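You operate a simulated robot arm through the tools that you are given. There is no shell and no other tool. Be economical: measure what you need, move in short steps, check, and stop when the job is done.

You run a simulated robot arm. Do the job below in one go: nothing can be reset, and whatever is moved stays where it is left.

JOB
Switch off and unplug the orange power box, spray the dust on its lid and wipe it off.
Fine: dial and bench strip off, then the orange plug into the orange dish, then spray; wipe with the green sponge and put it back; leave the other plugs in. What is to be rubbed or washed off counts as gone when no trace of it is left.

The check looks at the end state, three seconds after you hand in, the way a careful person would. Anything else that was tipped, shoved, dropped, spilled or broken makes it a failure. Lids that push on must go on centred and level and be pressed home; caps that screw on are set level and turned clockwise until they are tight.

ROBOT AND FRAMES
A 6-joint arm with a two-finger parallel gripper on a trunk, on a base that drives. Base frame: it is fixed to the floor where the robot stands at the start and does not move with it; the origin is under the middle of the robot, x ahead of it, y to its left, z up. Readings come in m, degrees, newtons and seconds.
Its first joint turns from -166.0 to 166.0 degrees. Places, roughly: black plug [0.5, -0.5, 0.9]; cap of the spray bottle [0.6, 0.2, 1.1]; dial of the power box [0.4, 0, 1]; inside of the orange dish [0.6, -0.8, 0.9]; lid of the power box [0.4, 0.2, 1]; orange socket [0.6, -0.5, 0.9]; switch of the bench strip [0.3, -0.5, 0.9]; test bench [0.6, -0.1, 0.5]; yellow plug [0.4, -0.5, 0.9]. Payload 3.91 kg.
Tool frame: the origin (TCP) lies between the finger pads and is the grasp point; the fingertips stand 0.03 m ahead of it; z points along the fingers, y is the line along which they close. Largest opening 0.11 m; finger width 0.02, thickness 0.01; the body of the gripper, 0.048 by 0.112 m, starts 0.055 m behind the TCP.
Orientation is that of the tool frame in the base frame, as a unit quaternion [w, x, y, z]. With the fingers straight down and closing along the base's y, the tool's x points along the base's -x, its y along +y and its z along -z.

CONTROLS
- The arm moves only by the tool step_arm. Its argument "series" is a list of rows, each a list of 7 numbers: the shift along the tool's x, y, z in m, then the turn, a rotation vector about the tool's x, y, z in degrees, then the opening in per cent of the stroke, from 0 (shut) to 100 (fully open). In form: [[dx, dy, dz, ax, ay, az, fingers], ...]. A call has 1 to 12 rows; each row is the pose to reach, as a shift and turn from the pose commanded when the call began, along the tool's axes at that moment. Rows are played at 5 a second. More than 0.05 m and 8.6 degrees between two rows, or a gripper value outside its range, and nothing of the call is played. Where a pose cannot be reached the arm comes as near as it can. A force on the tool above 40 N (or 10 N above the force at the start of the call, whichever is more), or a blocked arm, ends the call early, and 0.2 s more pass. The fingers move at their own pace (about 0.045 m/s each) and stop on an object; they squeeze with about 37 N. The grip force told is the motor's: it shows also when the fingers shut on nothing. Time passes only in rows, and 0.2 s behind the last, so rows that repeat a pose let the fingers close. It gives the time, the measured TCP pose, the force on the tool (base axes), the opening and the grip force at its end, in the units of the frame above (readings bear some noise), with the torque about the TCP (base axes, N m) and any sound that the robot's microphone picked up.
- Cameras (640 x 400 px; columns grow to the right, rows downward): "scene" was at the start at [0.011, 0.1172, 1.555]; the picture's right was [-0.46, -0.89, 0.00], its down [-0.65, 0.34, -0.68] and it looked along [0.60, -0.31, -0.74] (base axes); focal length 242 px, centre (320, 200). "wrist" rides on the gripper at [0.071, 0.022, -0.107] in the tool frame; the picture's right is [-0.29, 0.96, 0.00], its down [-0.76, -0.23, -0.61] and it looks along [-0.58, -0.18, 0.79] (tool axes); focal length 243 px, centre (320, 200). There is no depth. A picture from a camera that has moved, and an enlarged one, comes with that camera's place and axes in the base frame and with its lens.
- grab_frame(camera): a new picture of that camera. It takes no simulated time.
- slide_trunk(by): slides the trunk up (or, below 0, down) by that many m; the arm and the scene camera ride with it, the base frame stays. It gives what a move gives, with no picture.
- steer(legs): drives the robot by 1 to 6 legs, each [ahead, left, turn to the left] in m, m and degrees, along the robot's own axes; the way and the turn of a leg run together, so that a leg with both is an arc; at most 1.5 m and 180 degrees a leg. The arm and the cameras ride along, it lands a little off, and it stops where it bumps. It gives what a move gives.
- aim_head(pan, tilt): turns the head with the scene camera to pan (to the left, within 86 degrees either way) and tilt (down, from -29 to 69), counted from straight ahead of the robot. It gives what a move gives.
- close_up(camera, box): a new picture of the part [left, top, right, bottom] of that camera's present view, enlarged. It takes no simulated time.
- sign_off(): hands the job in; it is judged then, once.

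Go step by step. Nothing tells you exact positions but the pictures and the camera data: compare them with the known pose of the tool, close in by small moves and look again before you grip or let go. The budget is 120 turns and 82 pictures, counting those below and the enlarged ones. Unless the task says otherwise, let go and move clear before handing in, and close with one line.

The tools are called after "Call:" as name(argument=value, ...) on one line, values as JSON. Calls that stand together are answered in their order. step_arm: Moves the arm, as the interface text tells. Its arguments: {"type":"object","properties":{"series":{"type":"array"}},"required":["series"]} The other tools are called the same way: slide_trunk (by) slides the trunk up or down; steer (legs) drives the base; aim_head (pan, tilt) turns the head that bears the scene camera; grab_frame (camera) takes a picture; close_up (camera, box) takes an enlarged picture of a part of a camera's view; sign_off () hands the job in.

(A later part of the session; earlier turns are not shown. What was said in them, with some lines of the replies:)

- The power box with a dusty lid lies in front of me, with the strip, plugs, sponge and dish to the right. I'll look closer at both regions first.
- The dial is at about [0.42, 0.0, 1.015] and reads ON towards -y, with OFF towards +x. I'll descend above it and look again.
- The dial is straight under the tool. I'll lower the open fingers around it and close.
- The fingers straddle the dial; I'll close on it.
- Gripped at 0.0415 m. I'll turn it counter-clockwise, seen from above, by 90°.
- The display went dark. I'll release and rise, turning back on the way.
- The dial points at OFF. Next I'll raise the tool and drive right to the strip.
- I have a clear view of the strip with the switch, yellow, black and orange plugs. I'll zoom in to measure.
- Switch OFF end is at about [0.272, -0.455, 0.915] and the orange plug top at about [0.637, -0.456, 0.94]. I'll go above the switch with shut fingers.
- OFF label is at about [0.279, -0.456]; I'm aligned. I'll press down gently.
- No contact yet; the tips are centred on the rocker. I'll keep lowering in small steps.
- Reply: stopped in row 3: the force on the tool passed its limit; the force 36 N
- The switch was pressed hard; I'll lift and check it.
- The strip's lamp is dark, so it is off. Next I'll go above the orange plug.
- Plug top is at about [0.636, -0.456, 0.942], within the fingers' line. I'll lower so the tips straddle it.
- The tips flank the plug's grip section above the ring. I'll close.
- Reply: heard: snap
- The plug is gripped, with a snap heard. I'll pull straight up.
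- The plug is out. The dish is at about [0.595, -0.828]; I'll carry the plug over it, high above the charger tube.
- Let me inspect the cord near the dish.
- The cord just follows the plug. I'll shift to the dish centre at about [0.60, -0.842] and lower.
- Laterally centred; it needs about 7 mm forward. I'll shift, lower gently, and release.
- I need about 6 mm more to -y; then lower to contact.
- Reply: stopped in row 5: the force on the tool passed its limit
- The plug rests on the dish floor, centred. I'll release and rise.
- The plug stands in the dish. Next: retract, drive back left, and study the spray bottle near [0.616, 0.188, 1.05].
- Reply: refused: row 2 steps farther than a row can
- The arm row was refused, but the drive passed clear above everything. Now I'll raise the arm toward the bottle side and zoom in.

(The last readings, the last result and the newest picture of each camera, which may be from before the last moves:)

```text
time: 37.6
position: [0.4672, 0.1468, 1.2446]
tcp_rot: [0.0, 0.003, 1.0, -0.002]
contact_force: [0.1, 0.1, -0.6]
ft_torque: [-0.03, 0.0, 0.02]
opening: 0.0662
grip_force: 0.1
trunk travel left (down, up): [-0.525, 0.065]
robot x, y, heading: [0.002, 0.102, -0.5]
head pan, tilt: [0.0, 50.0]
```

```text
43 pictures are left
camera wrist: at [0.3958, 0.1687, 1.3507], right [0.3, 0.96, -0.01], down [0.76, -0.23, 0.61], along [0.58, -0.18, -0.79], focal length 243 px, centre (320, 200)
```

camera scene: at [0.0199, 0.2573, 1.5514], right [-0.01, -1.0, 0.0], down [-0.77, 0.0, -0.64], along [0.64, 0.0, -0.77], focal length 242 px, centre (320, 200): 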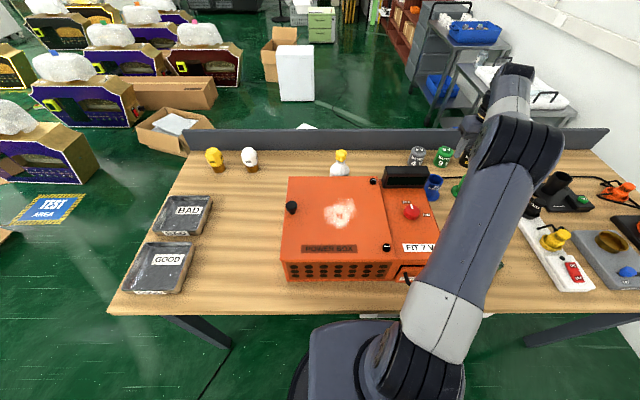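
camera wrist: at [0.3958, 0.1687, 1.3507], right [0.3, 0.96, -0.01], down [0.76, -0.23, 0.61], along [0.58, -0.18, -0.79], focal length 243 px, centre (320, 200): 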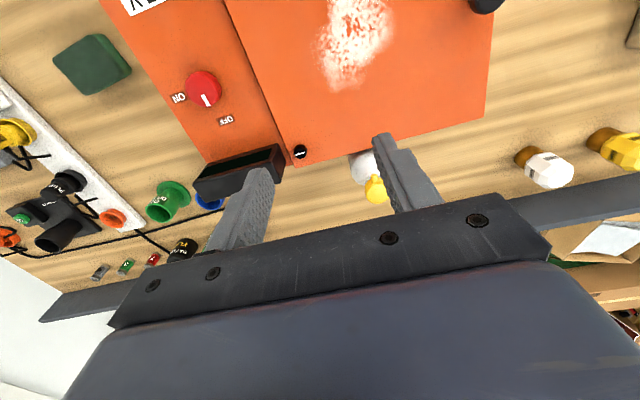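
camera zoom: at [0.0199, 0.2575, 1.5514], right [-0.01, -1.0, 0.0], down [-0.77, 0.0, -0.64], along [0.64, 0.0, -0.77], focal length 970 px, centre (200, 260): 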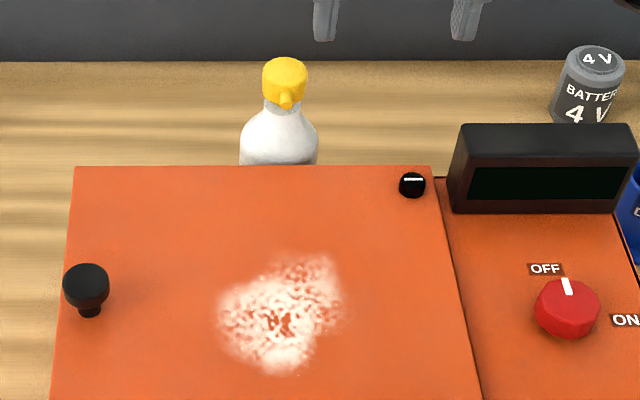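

The bottle's yellow nozzle faces the dust (towards -x), so pressing the cap in place should spray it. I'll go above the cap with closed fingers.

Call:
step_arm(series=[[-0.04, 0.01, 0, 0, 0, 0, 40], [-0.08, 0.02, 0, 0, 0, 0, 20], [-0.12, 0.035, 0, 0, 0, 0, 0], [-0.149, 0.041, 0, 0, 0, 0, 0], [-0.149, 0.041, 0.04, 0, 0, 0, 0], [-0.149, 0.041, 0.08, 0, 0, 0, 0], [-0.149, 0.041, 0.1, 0, 0, 0, 0], [-0.149, 0.041, 0.1, 0, 0, 0, 0]])

Call:
grab_frame(camera="wrist")

Call:
close_up(camera="scene", box=[280, 115, 420, 215])

```text
time: 39.4
position: [0.6148, 0.183, 1.1441]
tcp_rot: [0.0, 0.003, 1.0, -0.002]
contact_force: [0.2, -1.2, 0.4]
ft_torque: [0.0, 0.0, 0.04]
opening: 0.0
grip_force: 36.9
trunk travel left (down, up): [-0.525, 0.065]
robot x, y, heading: [0.0013, 0.1063, -0.1]
head pan, tilt: [0.0, 50.0]
```

```text
42 pictures are left
camera wrist: at [0.5434, 0.206, 1.251], right [0.3, 0.96, 0.0], down [0.76, -0.23, 0.61], along [0.58, -0.18, -0.79], focal length 243 px, centre (320, 200)
```

wrist: 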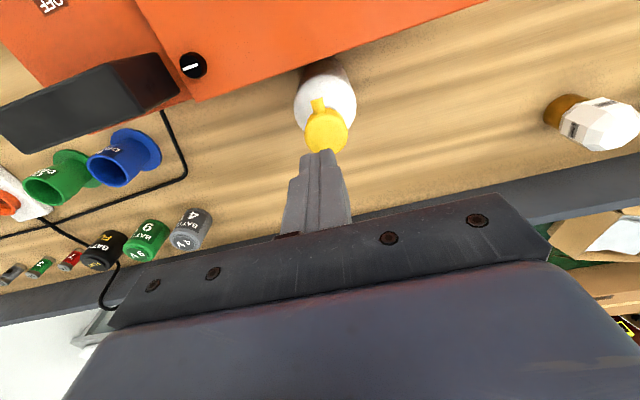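

```text
4.00 times, centred on (350, 165) of scene
camera zoom: at [0.0199, 0.2573, 1.5514], right [-0.01, -1.0, 0.0], down [-0.77, 0.0, -0.64], along [0.64, 0.0, -0.77], focal length 970 px, centre (200, 340)
```

zoom: 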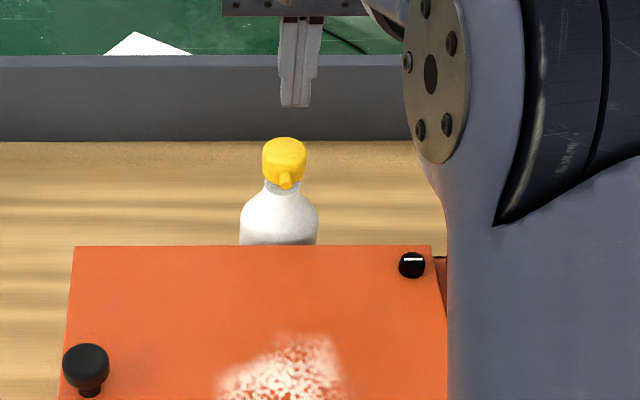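

The cap top is at about [0.615, 0.190, 1.063], with its nozzle aimed at the dust. I'll press it straight down.

Call:
step_arm(series=[[0, 0.006, 0.02, 0, 0, 0, 0], [0, 0.006, 0.04, 0, 0, 0, 0], [0, 0.006, 0.047, 0, 0, 0, 0], [0, 0.006, 0.052, 0, 0, 0, 0], [0, 0.006, 0.056, 0, 0, 0, 0], [0, 0.006, 0.06, 0, 0, 0, 0], [0, 0.006, 0.06, 0, 0, 0, 0]])

Call:
close_up(camera="scene", box=[270, 135, 410, 255])

```text
time: 41.0
position: [0.6142, 0.1902, 1.0865]
tcp_rot: [0.003, 0.002, 1.0, -0.002]
contact_force: [4.4, 0.8, 30.0]
ft_torque: [0.07, -0.18, -0.01]
opening: 0.0
grip_force: 37.0
trunk travel left (down, up): [-0.525, 0.065]
robot x, y, heading: [0.0051, 0.1023, -0.1]
head pan, tilt: [0.0, 50.0]
```

```text
3.33 times, centred on (340, 195) of scene
camera zoom: at [0.0179, 0.2571, 1.5518], right [-0.01, -1.0, 0.0], down [-0.77, 0.0, -0.64], along [0.64, 0.0, -0.77], focal length 808 px, centre (253, 217)
```

zoom: 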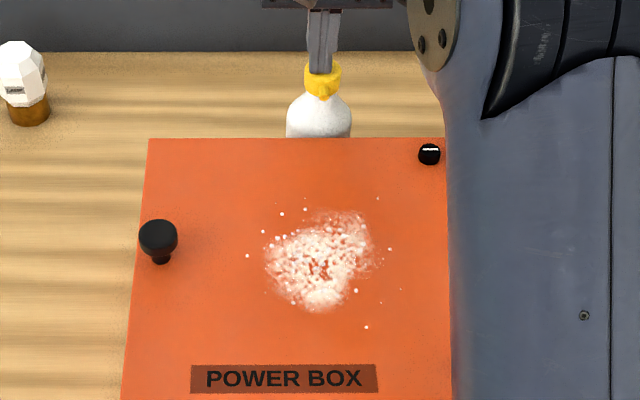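

Spray droplets show on the lid around the dust. I'll release and press again for full coverage.

Call:
step_arm(series=[[0, 0, -0.02, 0, 0, 0, 0], [0, 0, -0.02, 0, 0, 0, 0], [0, 0, -0.006, 0, 0, 0, 0], [0, 0, 0.001, 0, 0, 0, 0], [0, 0, 0.002, 0, 0, 0, 0], [0, 0, 0.002, 0, 0, 0, 0]])

Call:
close_up(camera="scene", box=[270, 135, 410, 255])

```text
time: 42.4
position: [0.6139, 0.1904, 1.0856]
tcp_rot: [0.004, 0.002, 1.0, -0.002]
contact_force: [2.4, 3.9, 38.5]
ft_torque: [0.13, -0.03, 0.01]
opening: 0.0001
grip_force: 36.6
trunk travel left (down, up): [-0.525, 0.065]
robot x, y, heading: [0.003, 0.1063, -0.2]
head pan, tilt: [0.0, 50.0]
```

```text
3.33 times, centred on (340, 195) of scene
camera zoom: at [0.0169, 0.2574, 1.5518], right [0.0, -1.0, 0.0], down [-0.76, 0.0, -0.64], along [0.64, 0.0, -0.76], focal length 808 px, centre (253, 217)
```

zoom: 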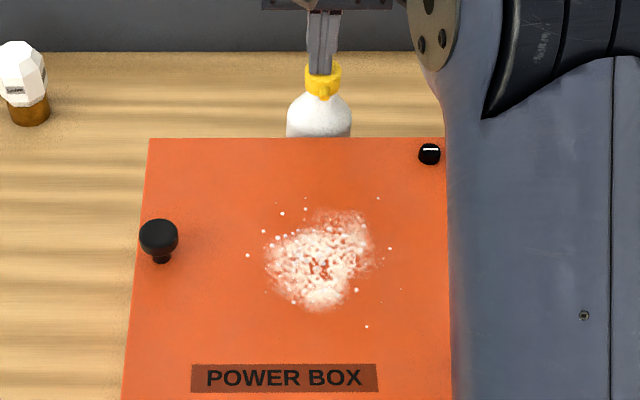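

The dust is wetted. Now I'll rise and go over the green sponge near [0.333, -0.233], turning the tool so it grips across the short side.

Call:
step_arm(series=[[0, 0, -0.045, 0, 0, 0, 0], [0, 0, -0.09, 0, 0, 0, 0], [0, 0, -0.12, 0, 0, 0, 0], [0.027, -0.04, -0.12, 0, 0, -8, 20], [0.054, -0.08, -0.12, 0, 0, -16, 40], [0.081, -0.12, -0.12, 0, 0, -24, 60], [0.108, -0.16, -0.12, 0, 0, -32, 75], [0.135, -0.2, -0.12, 0, 0, -40, 75], [0.162, -0.24, -0.12, 0, 0, -48, 75], [0.189, -0.28, -0.12, 0, 0, -56, 75], [0.216, -0.32, -0.12, 0, 0, -64, 75], [0.243, -0.36, -0.12, 0, 0, -72, 75]])

Call:
step_arm(series=[[0, 0, 0, 0, 0, -8, 75], [0, 0, 0, 0, 0, -16, 75], [0, 0, 0, 0, 0, -18, 75]])

Call:
grab_frame(camera="wrist")

Call:
grab_frame(camera="scene")

```text
time: 45.0
position: [0.3715, -0.1716, 1.2026]
tcp_rot: [-0.002, -0.586, 0.811, -0.002]
contact_force: [0.3, 0.4, -1.0]
ft_torque: [0.0, -0.02, 0.0]
opening: 0.0824
grip_force: 0.0
trunk travel left (down, up): [-0.525, 0.065]
robot x, y, heading: [0.003, 0.1056, -0.2]
head pan, tilt: [0.0, 50.0]
```

```text
time: 45.8
position: [0.3702, -0.1673, 1.2037]
tcp_rot: [-0.002, -0.705, 0.709, -0.001]
contact_force: [-0.7, 0.1, 0.0]
ft_torque: [-0.01, 0.02, -0.01]
opening: 0.0826
grip_force: 0.0
trunk travel left (down, up): [-0.525, 0.065]
robot x, y, heading: [0.0049, 0.1063, -0.3]
head pan, tilt: [0.0, 50.0]
```

```text
38 pictures are left
camera wrist: at [0.3483, -0.2393, 1.3105], right [-0.96, 0.29, 0.0], down [0.23, 0.76, 0.6], along [0.18, 0.58, -0.8], focal length 243 px, centre (320, 200)
```

wrist: 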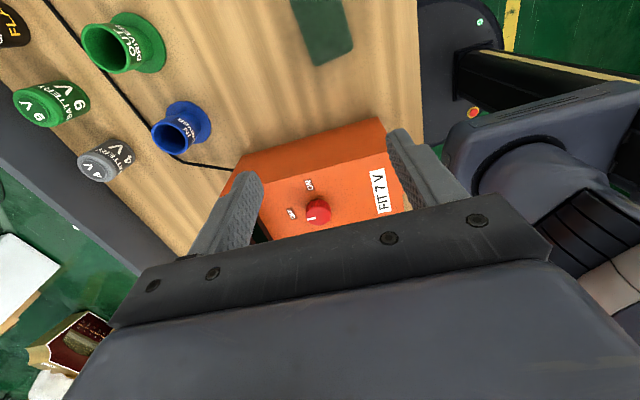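

```text
37 pictures are left
camera scene: at [0.0198, 0.2573, 1.5514], right [-0.01, -1.0, 0.0], down [-0.77, 0.0, -0.64], along [0.64, 0.0, -0.77], focal length 242 px, centre (320, 200)
```

scene: 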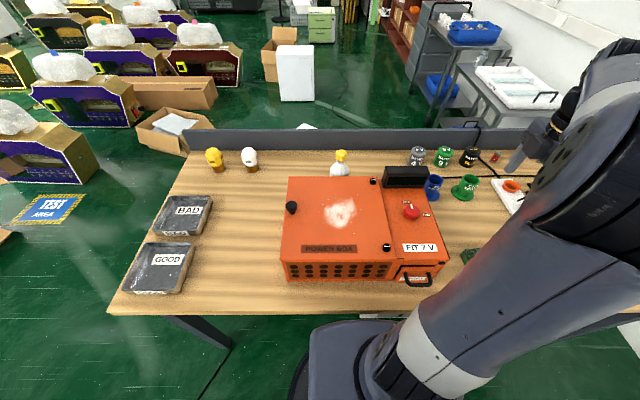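

Sponge is slightly behind the view; I'll move over its estimated place and look.

Call:
step_arm(series=[[0.03, 0.012, 0.02, 0, 0, 0, 75], [0.055, 0.025, 0.05, 0, 0, 0, 75], [0.073, 0.037, 0.085, 0, 0, 0, 75], [0.073, 0.037, 0.12, 0, 0, 0, 75], [0.073, 0.037, 0.15, 0, 0, 0, 75], [0.073, 0.037, 0.15, 0, 0, 0, 75]])

Call:
grab_frame(camera="wrist")

```text
time: 47.2
position: [0.3317, -0.2412, 1.0519]
tcp_rot: [-0.002, -0.706, 0.709, -0.002]
contact_force: [0.1, 0.7, -0.3]
ft_torque: [0.0, 0.0, -0.02]
opening: 0.0825
grip_force: 0.1
trunk travel left (down, up): [-0.525, 0.065]
robot x, y, heading: [-0.003, 0.1087, -0.4]
head pan, tilt: [0.0, 50.0]
```

```text
36 pictures are left
camera wrist: at [0.3096, -0.3115, 1.1593], right [-0.96, 0.3, 0.0], down [0.24, 0.76, 0.6], along [0.18, 0.58, -0.8], focal length 243 px, centre (320, 200)
```

wrist: 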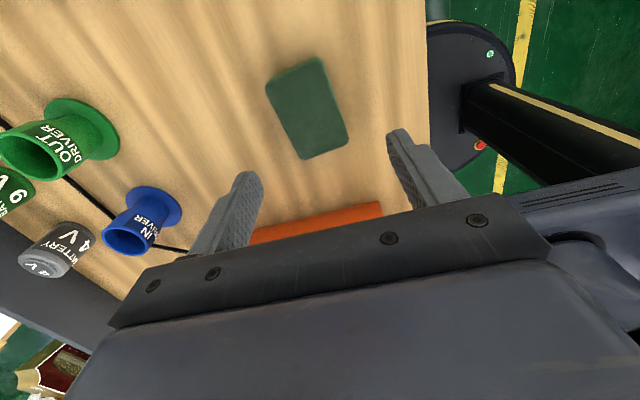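

The sponge is centred at about [0.345, -0.232], top at 0.886, yawed about 5°. I'll align, descend in stages and check before gripping.

Call:
step_arm(series=[[-0.009, -0.0135, 0.03, 0, 0, -5.5, 75], [-0.009, -0.0135, 0.07, 0, 0, -5.5, 75], [-0.009, -0.0135, 0.11, 0, 0, -5.5, 75], [-0.009, -0.0135, 0.135, 0, 0, -5.5, 75], [-0.009, -0.0135, 0.135, 0, 0, -5.5, 75]])

Call:
grab_frame(camera="wrist")

```text
time: 48.4
position: [0.3452, -0.2341, 0.9199]
tcp_rot: [0.002, 0.739, -0.674, 0.0]
contact_force: [0.8, -0.1, -0.1]
ft_torque: [-0.01, 0.0, 0.0]
opening: 0.0826
grip_force: 0.2
trunk travel left (down, up): [-0.525, 0.065]
robot x, y, heading: [0.0019, 0.1025, -0.3]
head pan, tilt: [0.0, 50.0]
```

```text
35 pictures are left
camera wrist: at [0.3299, -0.3057, 1.0265], right [-0.98, 0.2, 0.0], down [0.16, 0.78, 0.6], along [0.12, 0.59, -0.8], focal length 243 px, centre (320, 200)
```

wrist: 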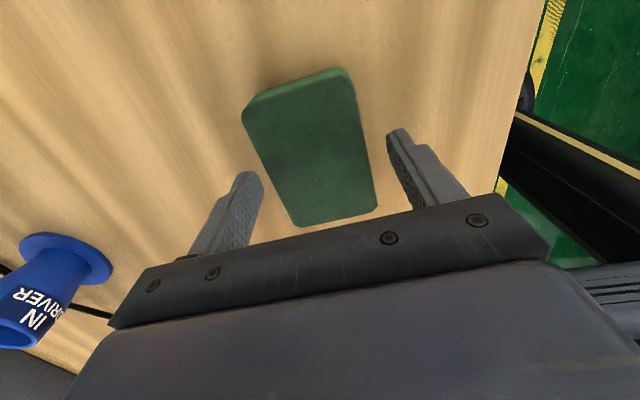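

Well aligned. I'll descend the last bit and grip.

Call:
step_arm(series=[[0, 0, 0.008, 0, 0, 0, 75], [0, 0, 0.016, 0, 0, 0, 75], [0, 0, 0.018, 0, 0, 0, 75], [0, 0, 0.018, 0, 0, 0, 50], [0, 0, 0.018, 0, 0, 0, 30], [0, 0, 0.018, 0, 0, 0, 20], [0, 0, 0.018, 0, 0, 0, 20], [0, 0, 0.018, 0, 0, 0, 20]])

Call:
grab_frame(camera="wrist")

```text
time: 50.2
position: [0.3448, -0.2338, 0.9011]
tcp_rot: [0.002, 0.738, -0.675, 0.0]
contact_force: [-0.2, -1.1, 0.9]
ft_torque: [0.01, -0.01, 0.0]
opening: 0.0626
grip_force: 37.2
trunk travel left (down, up): [-0.525, 0.065]
robot x, y, heading: [-0.0029, 0.1049, -0.2]
head pan, tilt: [0.0, 50.0]
```

```text
34 pictures are left
camera wrist: at [0.3305, -0.3059, 1.0085], right [-0.98, 0.2, 0.0], down [0.16, 0.78, 0.6], along [0.12, 0.59, -0.8], focal length 243 px, centre (320, 200)
```

wrist: 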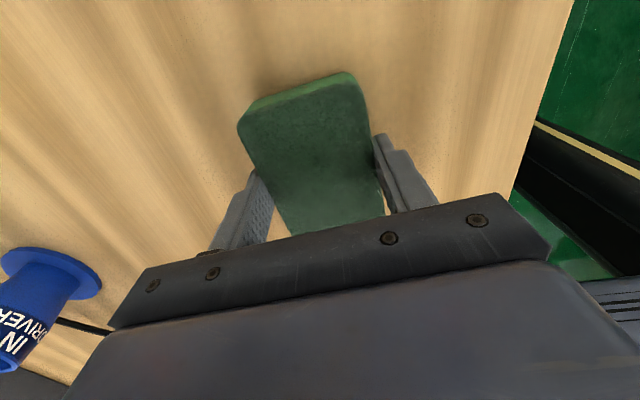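

Gripped at 0.0626 m. I note its home pose TCP [0.345, -0.234, 0.901], yaw 5.3°; now lift and carry over the lid.

Call:
step_arm(series=[[0, 0, -0.04, 0, 0, 0, 20], [0, 0, -0.085, 0, 0, 0, 20], [0, 0, -0.13, 0, 0, 0, 20], [0, 0, -0.175, 0, 0, 0, 20], [0, 0, -0.22, 0, 0, 0, 20], [-0.043, -0.0135, -0.22, 0, 0, 0, 20], [-0.087, -0.027, -0.22, 0, 0, 0, 20], [-0.13, -0.0406, -0.22, 0, 0, 0, 20], [-0.173, -0.054, -0.22, 0, 0, 0, 20], [-0.217, -0.0677, -0.22, 0, 0, 0, 20], [-0.26, -0.081, -0.22, 0, 0, 2.5, 20], [-0.303, -0.0948, -0.22, 0, 0, 5.3, 20]])

Call:
grab_frame(camera="scene")

```text
time: 52.8
position: [0.4112, 0.0802, 1.1186]
tcp_rot: [-0.002, -0.706, 0.708, -0.001]
contact_force: [-0.3, 0.4, 0.3]
ft_torque: [0.0, -0.02, 0.0]
opening: 0.0625
grip_force: 37.3
trunk travel left (down, up): [-0.525, 0.065]
robot x, y, heading: [0.0022, 0.1059, 0.0]
head pan, tilt: [0.0, 50.0]
```

```text
33 pictures are left
camera scene: at [0.0199, 0.2574, 1.5514], right [-0.01, -1.0, 0.0], down [-0.77, 0.0, -0.64], along [0.64, 0.0, -0.77], focal length 242 px, centre (320, 200)
```

scene: 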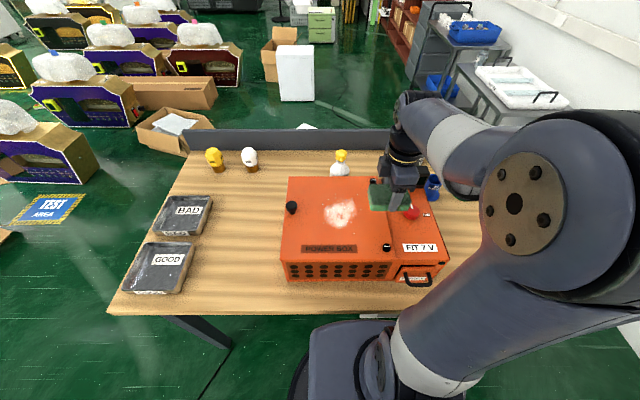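

Sponge held level. Next: over the dust and down close to the lid.

Call:
step_arm(series=[[-0.04, -0.01, 0, 0, 0, 0, 20], [-0.08, -0.02, 0, 0, 0, 0, 20], [-0.12, -0.029, 0, 0, 0, 0, 20], [-0.12, -0.029, 0.035, 0, 0, 0, 20], [-0.12, -0.029, 0.06, 0, 0, 0, 20], [-0.12, -0.029, 0.06, 0, 0, 0, 20]])

Call:
close_up(camera="scene", box=[260, 140, 460, 290])

```text
time: 54.2
position: [0.4436, 0.1999, 1.0598]
tcp_rot: [-0.002, -0.707, 0.707, -0.002]
contact_force: [0.4, 0.6, -0.6]
ft_torque: [-0.01, 0.01, 0.02]
opening: 0.0627
grip_force: 37.0
trunk travel left (down, up): [-0.525, 0.065]
robot x, y, heading: [0.0021, 0.1041, -0.2]
head pan, tilt: [0.0, 50.0]
```

```text
2.67 times, centred on (360, 215) of scene
camera zoom: at [0.0199, 0.2574, 1.5514], right [0.0, -1.0, 0.0], down [-0.77, 0.0, -0.64], along [0.64, 0.0, -0.77], focal length 646 px, centre (213, 160)
```

zoom: 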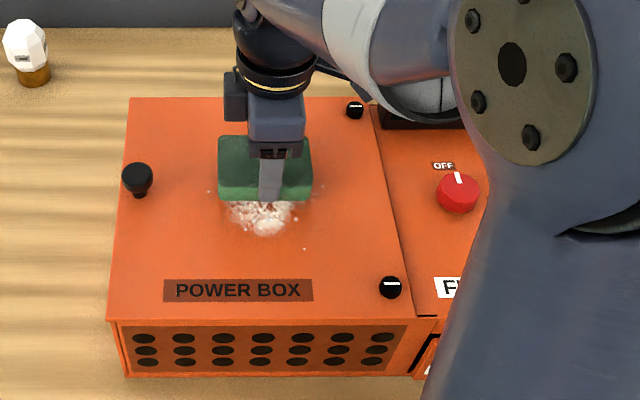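

Above the dust. I'll lower slowly to find contact.

Call:
step_arm(series=[[0, 0, 0.01, 0, 0, 0, 20], [0, 0, 0.014, 0, 0, 0, 20], [0, 0, 0.018, 0, 0, 0, 20], [0, 0, 0.021, 0, 0, 0, 20]])

```text
time: 54.9
position: [0.4432, 0.1985, 1.0505]
tcp_rot: [0.002, -0.706, 0.708, -0.004]
contact_force: [-6.6, -1.2, 20.3]
ft_torque: [-0.15, 0.51, -0.03]
opening: 0.0624
grip_force: 36.7
trunk travel left (down, up): [-0.525, 0.065]
robot x, y, heading: [-0.0, 0.1063, -0.2]
head pan, tilt: [0.0, 50.0]
stopped in row 3: the force on the tool passed its limit (the readings are from after the stop); the commanded pose is now the measured one
```

Contact at about z 1.0505. I'll wipe along x at this height.

Call:
step_arm(series=[[0, 0.02, 0, 0, 0, 0, 20], [0, 0.04, 0, 0, 0, 0, 20], [0, 0.07, 0, 0, 0, 0, 20], [0, 0.035, 0, 0, 0, 0, 20], [0, 0.0, 0, 0, 0, 0, 20], [0, -0.03, 0, 0, 0, 0, 20], [0, -0.06, 0, 0, 0, 0, 20], [0, -0.03, 0, 0, 0, 0, 20], [0, 0, 0, 0, 0, 0, 20]])

Call:
close_up(camera="scene", box=[260, 140, 460, 290])

```text
time: 55.8
position: [0.3851, 0.1983, 1.0492]
tcp_rot: [0.0, -0.707, 0.708, 0.0]
contact_force: [-8.9, -1.6, 22.2]
ft_torque: [-0.04, 0.18, 0.01]
opening: 0.0628
grip_force: 36.3
trunk travel left (down, up): [-0.525, 0.065]
robot x, y, heading: [0.0012, 0.1052, -0.5]
head pan, tilt: [0.0, 50.0]
stopped in row 4: the force on the tool passed its limit (the readings are from after the stop); the commanded pose is now the measured one
```

```text
2.67 times, centred on (360, 215) of scene
camera zoom: at [0.0172, 0.2566, 1.5514], right [0.0, -1.0, 0.0], down [-0.76, 0.0, -0.64], along [0.64, 0.0, -0.76], focal length 646 px, centre (213, 160)
```

zoom: 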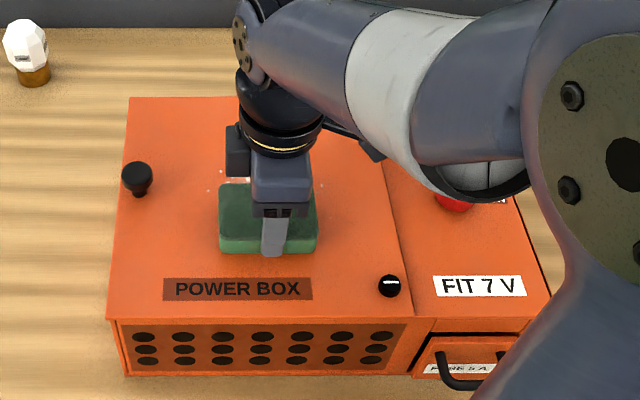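

Too much pressure. I'll ease up by 2 mm and continue wiping.

Call:
step_arm(series=[[0, 0, -0.002, 0, 0, 0, 20], [0, -0.02, -0.002, 0, 0, 0, 20], [0, -0.04, -0.002, 0, 0, 0, 20], [0, -0.06, -0.002, 0, 0, 0, 20], [0, -0.08, -0.002, 0, 0, 0, 20], [0, -0.1, -0.002, 0, 0, 0, 20], [0, -0.12, -0.002, 0, 0, 0, 20]])

Call:
close_up(camera="scene", box=[260, 140, 460, 290])

```text
time: 57.4
position: [0.5065, 0.1987, 1.0479]
tcp_rot: [0.0, -0.707, 0.707, -0.001]
contact_force: [-3.0, -0.2, 5.1]
ft_torque: [-0.01, 0.06, -0.02]
opening: 0.0624
grip_force: 36.8
trunk travel left (down, up): [-0.525, 0.065]
robot x, y, heading: [-0.0011, 0.1065, -0.2]
head pan, tilt: [0.0, 50.0]
```

```text
2.67 times, centred on (360, 215) of scene
camera zoom: at [0.0189, 0.2572, 1.5514], right [0.0, -1.0, 0.0], down [-0.77, 0.0, -0.64], along [0.64, 0.0, -0.77], focal length 646 px, centre (213, 160)
```

zoom: 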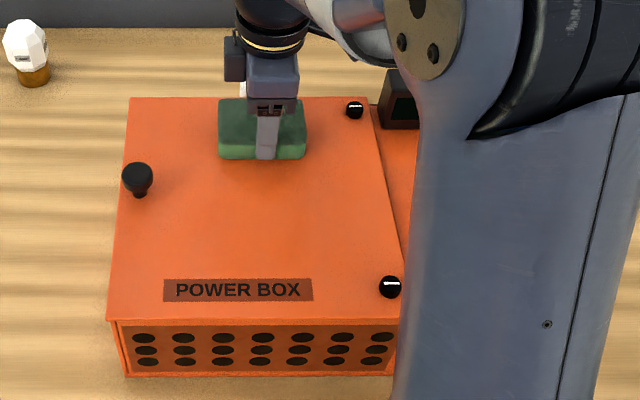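

The lid looks clean. I'll do two side strokes to catch stray droplets.

Call:
step_arm(series=[[0.015, 0.015, 0, 0, 0, 0, 20], [0.03, 0.03, 0, 0, 0, 0, 20], [0.03, 0.06, 0, 0, 0, 0, 20], [0.03, 0.09, 0, 0, 0, 0, 20], [0.03, 0.12, 0, 0, 0, 0, 20], [0.03, 0.14, 0, 0, 0, 0, 20], [0, 0.14, 0, 0, 0, 0, 20], [-0.04, 0.14, 0, 0, 0, 0, 20], [-0.04, 0.1, 0, 0, 0, 0, 20], [-0.04, 0.06, 0, 0, 0, 0, 20], [-0.04, 0.02, 0, 0, 0, 0, 20]])

Call:
step_arm(series=[[0, 0.0, -0.04, 0, 0, 0, 20], [0.04, 0, -0.07, 0, 0, 0, 20], [0.085, 0, -0.07, 0, 0, 0, 20], [0.13, 0, -0.07, 0, 0, 0, 20]])

Call:
close_up(camera="scene", box=[270, 140, 410, 260])

```text
time: 59.8
position: [0.4883, 0.2373, 1.0513]
tcp_rot: [-0.001, -0.707, 0.707, 0.0]
contact_force: [-0.8, -0.2, 0.0]
ft_torque: [-0.04, -0.02, 0.03]
opening: 0.0623
grip_force: 37.0
trunk travel left (down, up): [-0.525, 0.065]
robot x, y, heading: [0.0011, 0.1057, -0.1]
head pan, tilt: [0.0, 50.0]
```

```text
time: 60.8
position: [0.4869, 0.1105, 1.1178]
tcp_rot: [0.001, 0.707, -0.707, 0.0]
contact_force: [0.6, 0.4, 0.0]
ft_torque: [0.02, -0.01, 0.0]
opening: 0.0625
grip_force: 37.1
trunk travel left (down, up): [-0.525, 0.065]
robot x, y, heading: [0.0034, 0.1045, -0.1]
head pan, tilt: [0.0, 50.0]
```

```text
3.33 times, centred on (340, 200) of scene
camera zoom: at [0.0201, 0.2572, 1.5514], right [0.0, -1.0, 0.0], down [-0.77, 0.0, -0.64], along [0.64, 0.0, -0.77], focal length 808 px, centre (253, 200)
```

zoom: 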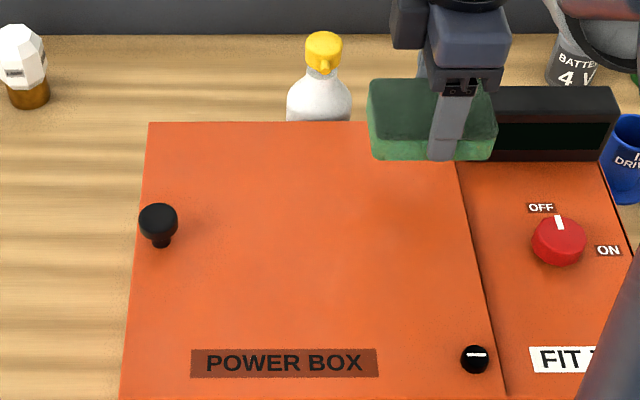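

The lid is spotless. Now I'll carry the sponge back to its place.

Call:
step_arm(series=[[0.01, 0.03, -0.025, 0, 0, 0, 20], [0.04, 0.06, -0.025, 0, 0, 0, 20], [0.075, 0.085, -0.025, 0, 0, 0, 20], [0.115, 0.105, -0.025, 0, 0, 0, 20], [0.155, 0.12, -0.025, 0, 0, 0, 20], [0.2, 0.13, -0.025, 0, 0, 0, 20], [0.245, 0.137, -0.025, 0, 0, 0, 20], [0.29, 0.142, -0.025, 0, 0, -2, 20], [0.33, 0.142, -0.01, 0, 0, -5.3, 20], [0.3445, 0.142, 0.03, 0, 0, -5.3, 20], [0.3445, 0.142, 0.075, 0, 0, -5.3, 20], [0.3445, 0.142, 0.12, 0, 0, -5.3, 20]])

Call:
grab_frame(camera="wrist")

```text
time: 63.4
position: [0.3445, -0.2355, 0.9997]
tcp_rot: [0.002, 0.739, -0.674, -0.001]
contact_force: [0.3, 0.0, 0.1]
ft_torque: [0.0, 0.01, 0.0]
opening: 0.0625
grip_force: 36.8
trunk travel left (down, up): [-0.525, 0.065]
robot x, y, heading: [0.0028, 0.1021, -0.3]
head pan, tilt: [0.0, 50.0]
```

```text
28 pictures are left
camera wrist: at [0.3295, -0.3084, 1.1067], right [-0.98, 0.2, 0.0], down [0.16, 0.78, 0.61], along [0.12, 0.59, -0.79], focal length 243 px, centre (320, 200)
```

wrist: 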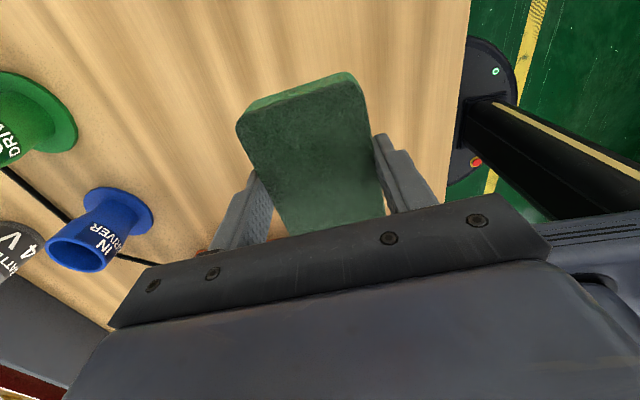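

I'm over the home spot with the sponge still square in the grip. I'll lower and set it down.

Call:
step_arm(series=[[0, 0, 0.04, 0, 0, 0, 20], [0, 0, 0.075, 0, 0, 0, 20], [0, 0, 0.09, 0, 0, 0, 20], [0, 0, 0.095, 0, 0, 0, 20], [0, 0, 0.098, 0, 0, 0, 20], [0, 0, 0.098, 0, 0, 0, 20]])

```text
time: 64.8
position: [0.3443, -0.2355, 0.9026]
tcp_rot: [0.002, 0.738, -0.674, 0.001]
contact_force: [0.6, 0.4, 0.6]
ft_torque: [-0.02, -0.04, 0.01]
opening: 0.0625
grip_force: 36.9
trunk travel left (down, up): [-0.525, 0.065]
robot x, y, heading: [-0.0002, 0.1044, -0.3]
head pan, tilt: [0.0, 50.0]
```

At its original height; I'll release, rise and back away.

Call:
step_arm(series=[[0, 0, 0.001, 0, 0, 0, 35], [0, 0, 0.001, 0, 0, 0, 60], [0, 0, 0.001, 0, 0, 0, 75], [0, 0, 0.001, 0, 0, 0, 75], [0, 0, -0.04, 0, 0, 0, 75], [0, 0, -0.085, 0, 0, 0, 75], [0, 0, -0.13, 0, 0, 0, 75], [0, 0, -0.175, 0, 0, 0, 75], [0, 0, -0.22, 0, 0, 0, 75], [0, 0, -0.265, 0, 0, 0, 75]])

Call:
aim_head(pan=-35, tilt=45)

Call:
grab_frame(camera="scene")

Call:
grab_frame(camera="wrist")

```text
time: 67.0
position: [0.3426, -0.235, 1.1678]
tcp_rot: [0.002, 0.738, -0.675, 0.0]
contact_force: [-0.6, -0.5, 0.8]
ft_torque: [0.0, -0.04, 0.0]
opening: 0.0827
grip_force: 0.1
trunk travel left (down, up): [-0.525, 0.065]
robot x, y, heading: [0.0012, 0.1032, -0.6]
head pan, tilt: [0.0, 50.0]
```

```text
time: 68.0
position: [0.3427, -0.2348, 1.167]
tcp_rot: [0.001, 0.738, -0.675, 0.0]
contact_force: [0.2, -0.2, 0.3]
ft_torque: [0.01, -0.01, -0.02]
opening: 0.0825
grip_force: 0.1
trunk travel left (down, up): [-0.525, 0.065]
robot x, y, heading: [0.0027, 0.1014, -0.3]
head pan, tilt: [-35.0, 45.0]
```

```text
27 pictures are left
camera scene: at [0.0094, 0.2107, 1.5583], right [-0.58, -0.82, 0.0], down [-0.58, 0.41, -0.71], along [0.58, -0.41, -0.71], focal length 242 px, centre (320, 200)
```

scene: 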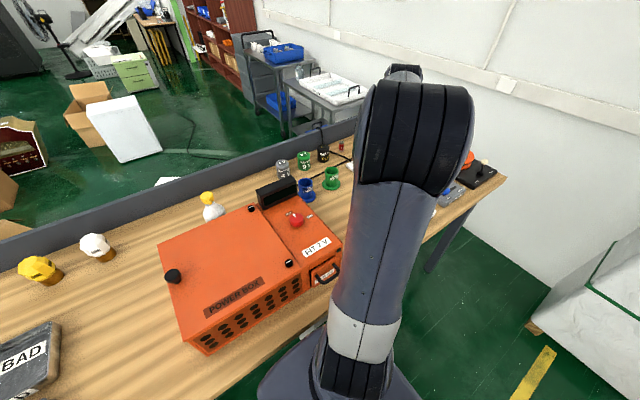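

```text
26 pictures are left
camera wrist: at [0.3274, -0.3073, 1.2747], right [-0.98, 0.2, 0.0], down [0.16, 0.78, 0.61], along [0.12, 0.59, -0.79], focal length 243 px, centre (320, 200)
```

wrist: 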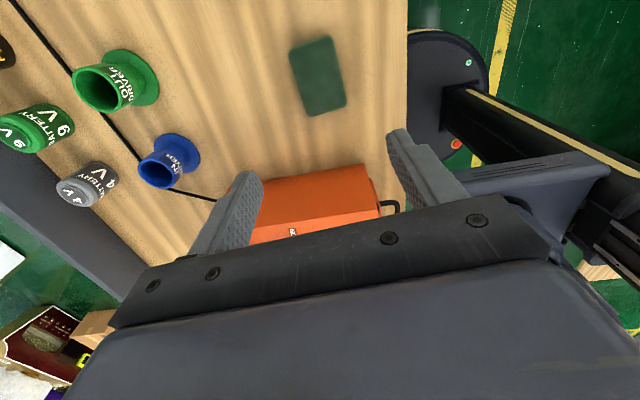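

The sponge is back. I'll swing the arm aside for one last look at the strip and dish.

Call:
step_arm(series=[[-0.04, 0, -0.02, 0, 0, 0, 75], [-0.08, 0, -0.04, 0, 0, 0, 75], [-0.125, 0, -0.05, 0, 0, 0, 75], [-0.17, 0, -0.05, 0, 0, 0, 75], [-0.215, 0, -0.05, 0, 0, 0, 75], [-0.26, 0, -0.05, 0, 0, 0, 75], [-0.305, 0, -0.05, 0, 0, 0, 75], [-0.35, 0, -0.05, 0, 0, 0, 75], [-0.395, 0, -0.05, 0, 0, 0, 75]])

Call:
aim_head(pan=-55, tilt=40)

Call:
grab_frame(camera="scene")

```text
time: 70.0
position: [0.31, 0.1595, 1.2168]
tcp_rot: [0.002, 0.739, -0.674, 0.0]
contact_force: [0.6, 1.4, 0.6]
ft_torque: [0.0, 0.01, 0.03]
opening: 0.0825
grip_force: 0.0
trunk travel left (down, up): [-0.525, 0.065]
robot x, y, heading: [0.0024, 0.0982, -0.4]
head pan, tilt: [-35.0, 45.0]
```

```text
time: 70.8
position: [0.3103, 0.158, 1.2175]
tcp_rot: [0.002, 0.739, -0.674, 0.0]
contact_force: [-0.5, 0.4, 0.0]
ft_torque: [0.01, 0.01, 0.03]
opening: 0.0823
grip_force: 0.0
trunk travel left (down, up): [-0.525, 0.065]
robot x, y, heading: [0.0007, 0.1036, -0.0]
head pan, tilt: [-55.0, 40.0]
```

```text
25 pictures are left
camera scene: at [-0.0086, 0.1879, 1.5656], right [-0.82, -0.57, 0.0], down [-0.37, 0.53, -0.77], along [0.44, -0.63, -0.64], focal length 242 px, centre (320, 200)
```

scene: 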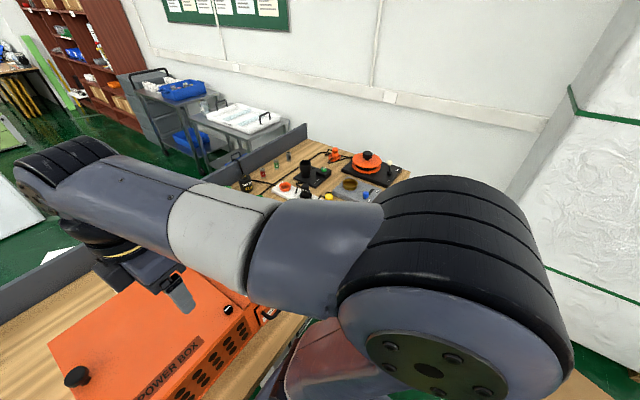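

Call:
close_up(camera="scene", box=[220, 120, 420, 220])

```text
3.20 times, centred on (320, 170) of scene
camera zoom: at [-0.0086, 0.1879, 1.5656], right [-0.82, -0.57, 0.0], down [-0.37, 0.53, -0.77], along [0.44, -0.63, -0.64], focal length 776 px, centre (320, 296)
```

zoom: 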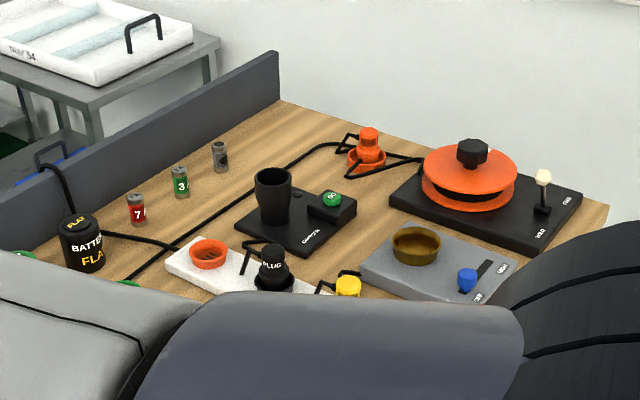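

The orange plug stands in its dish, the other plugs are still in, everything else is in place, and the arm is clear. I'm handing in.

Call:
sign_off()

```text
The job is handed in.
```

I switched the power box off at its dial and the bench strip, moved the orange plug to the orange dish, and sprayed the lid and wiped it with no trace left in the picture. The green sponge is back in its place, and the black and yellow plugs are still in.
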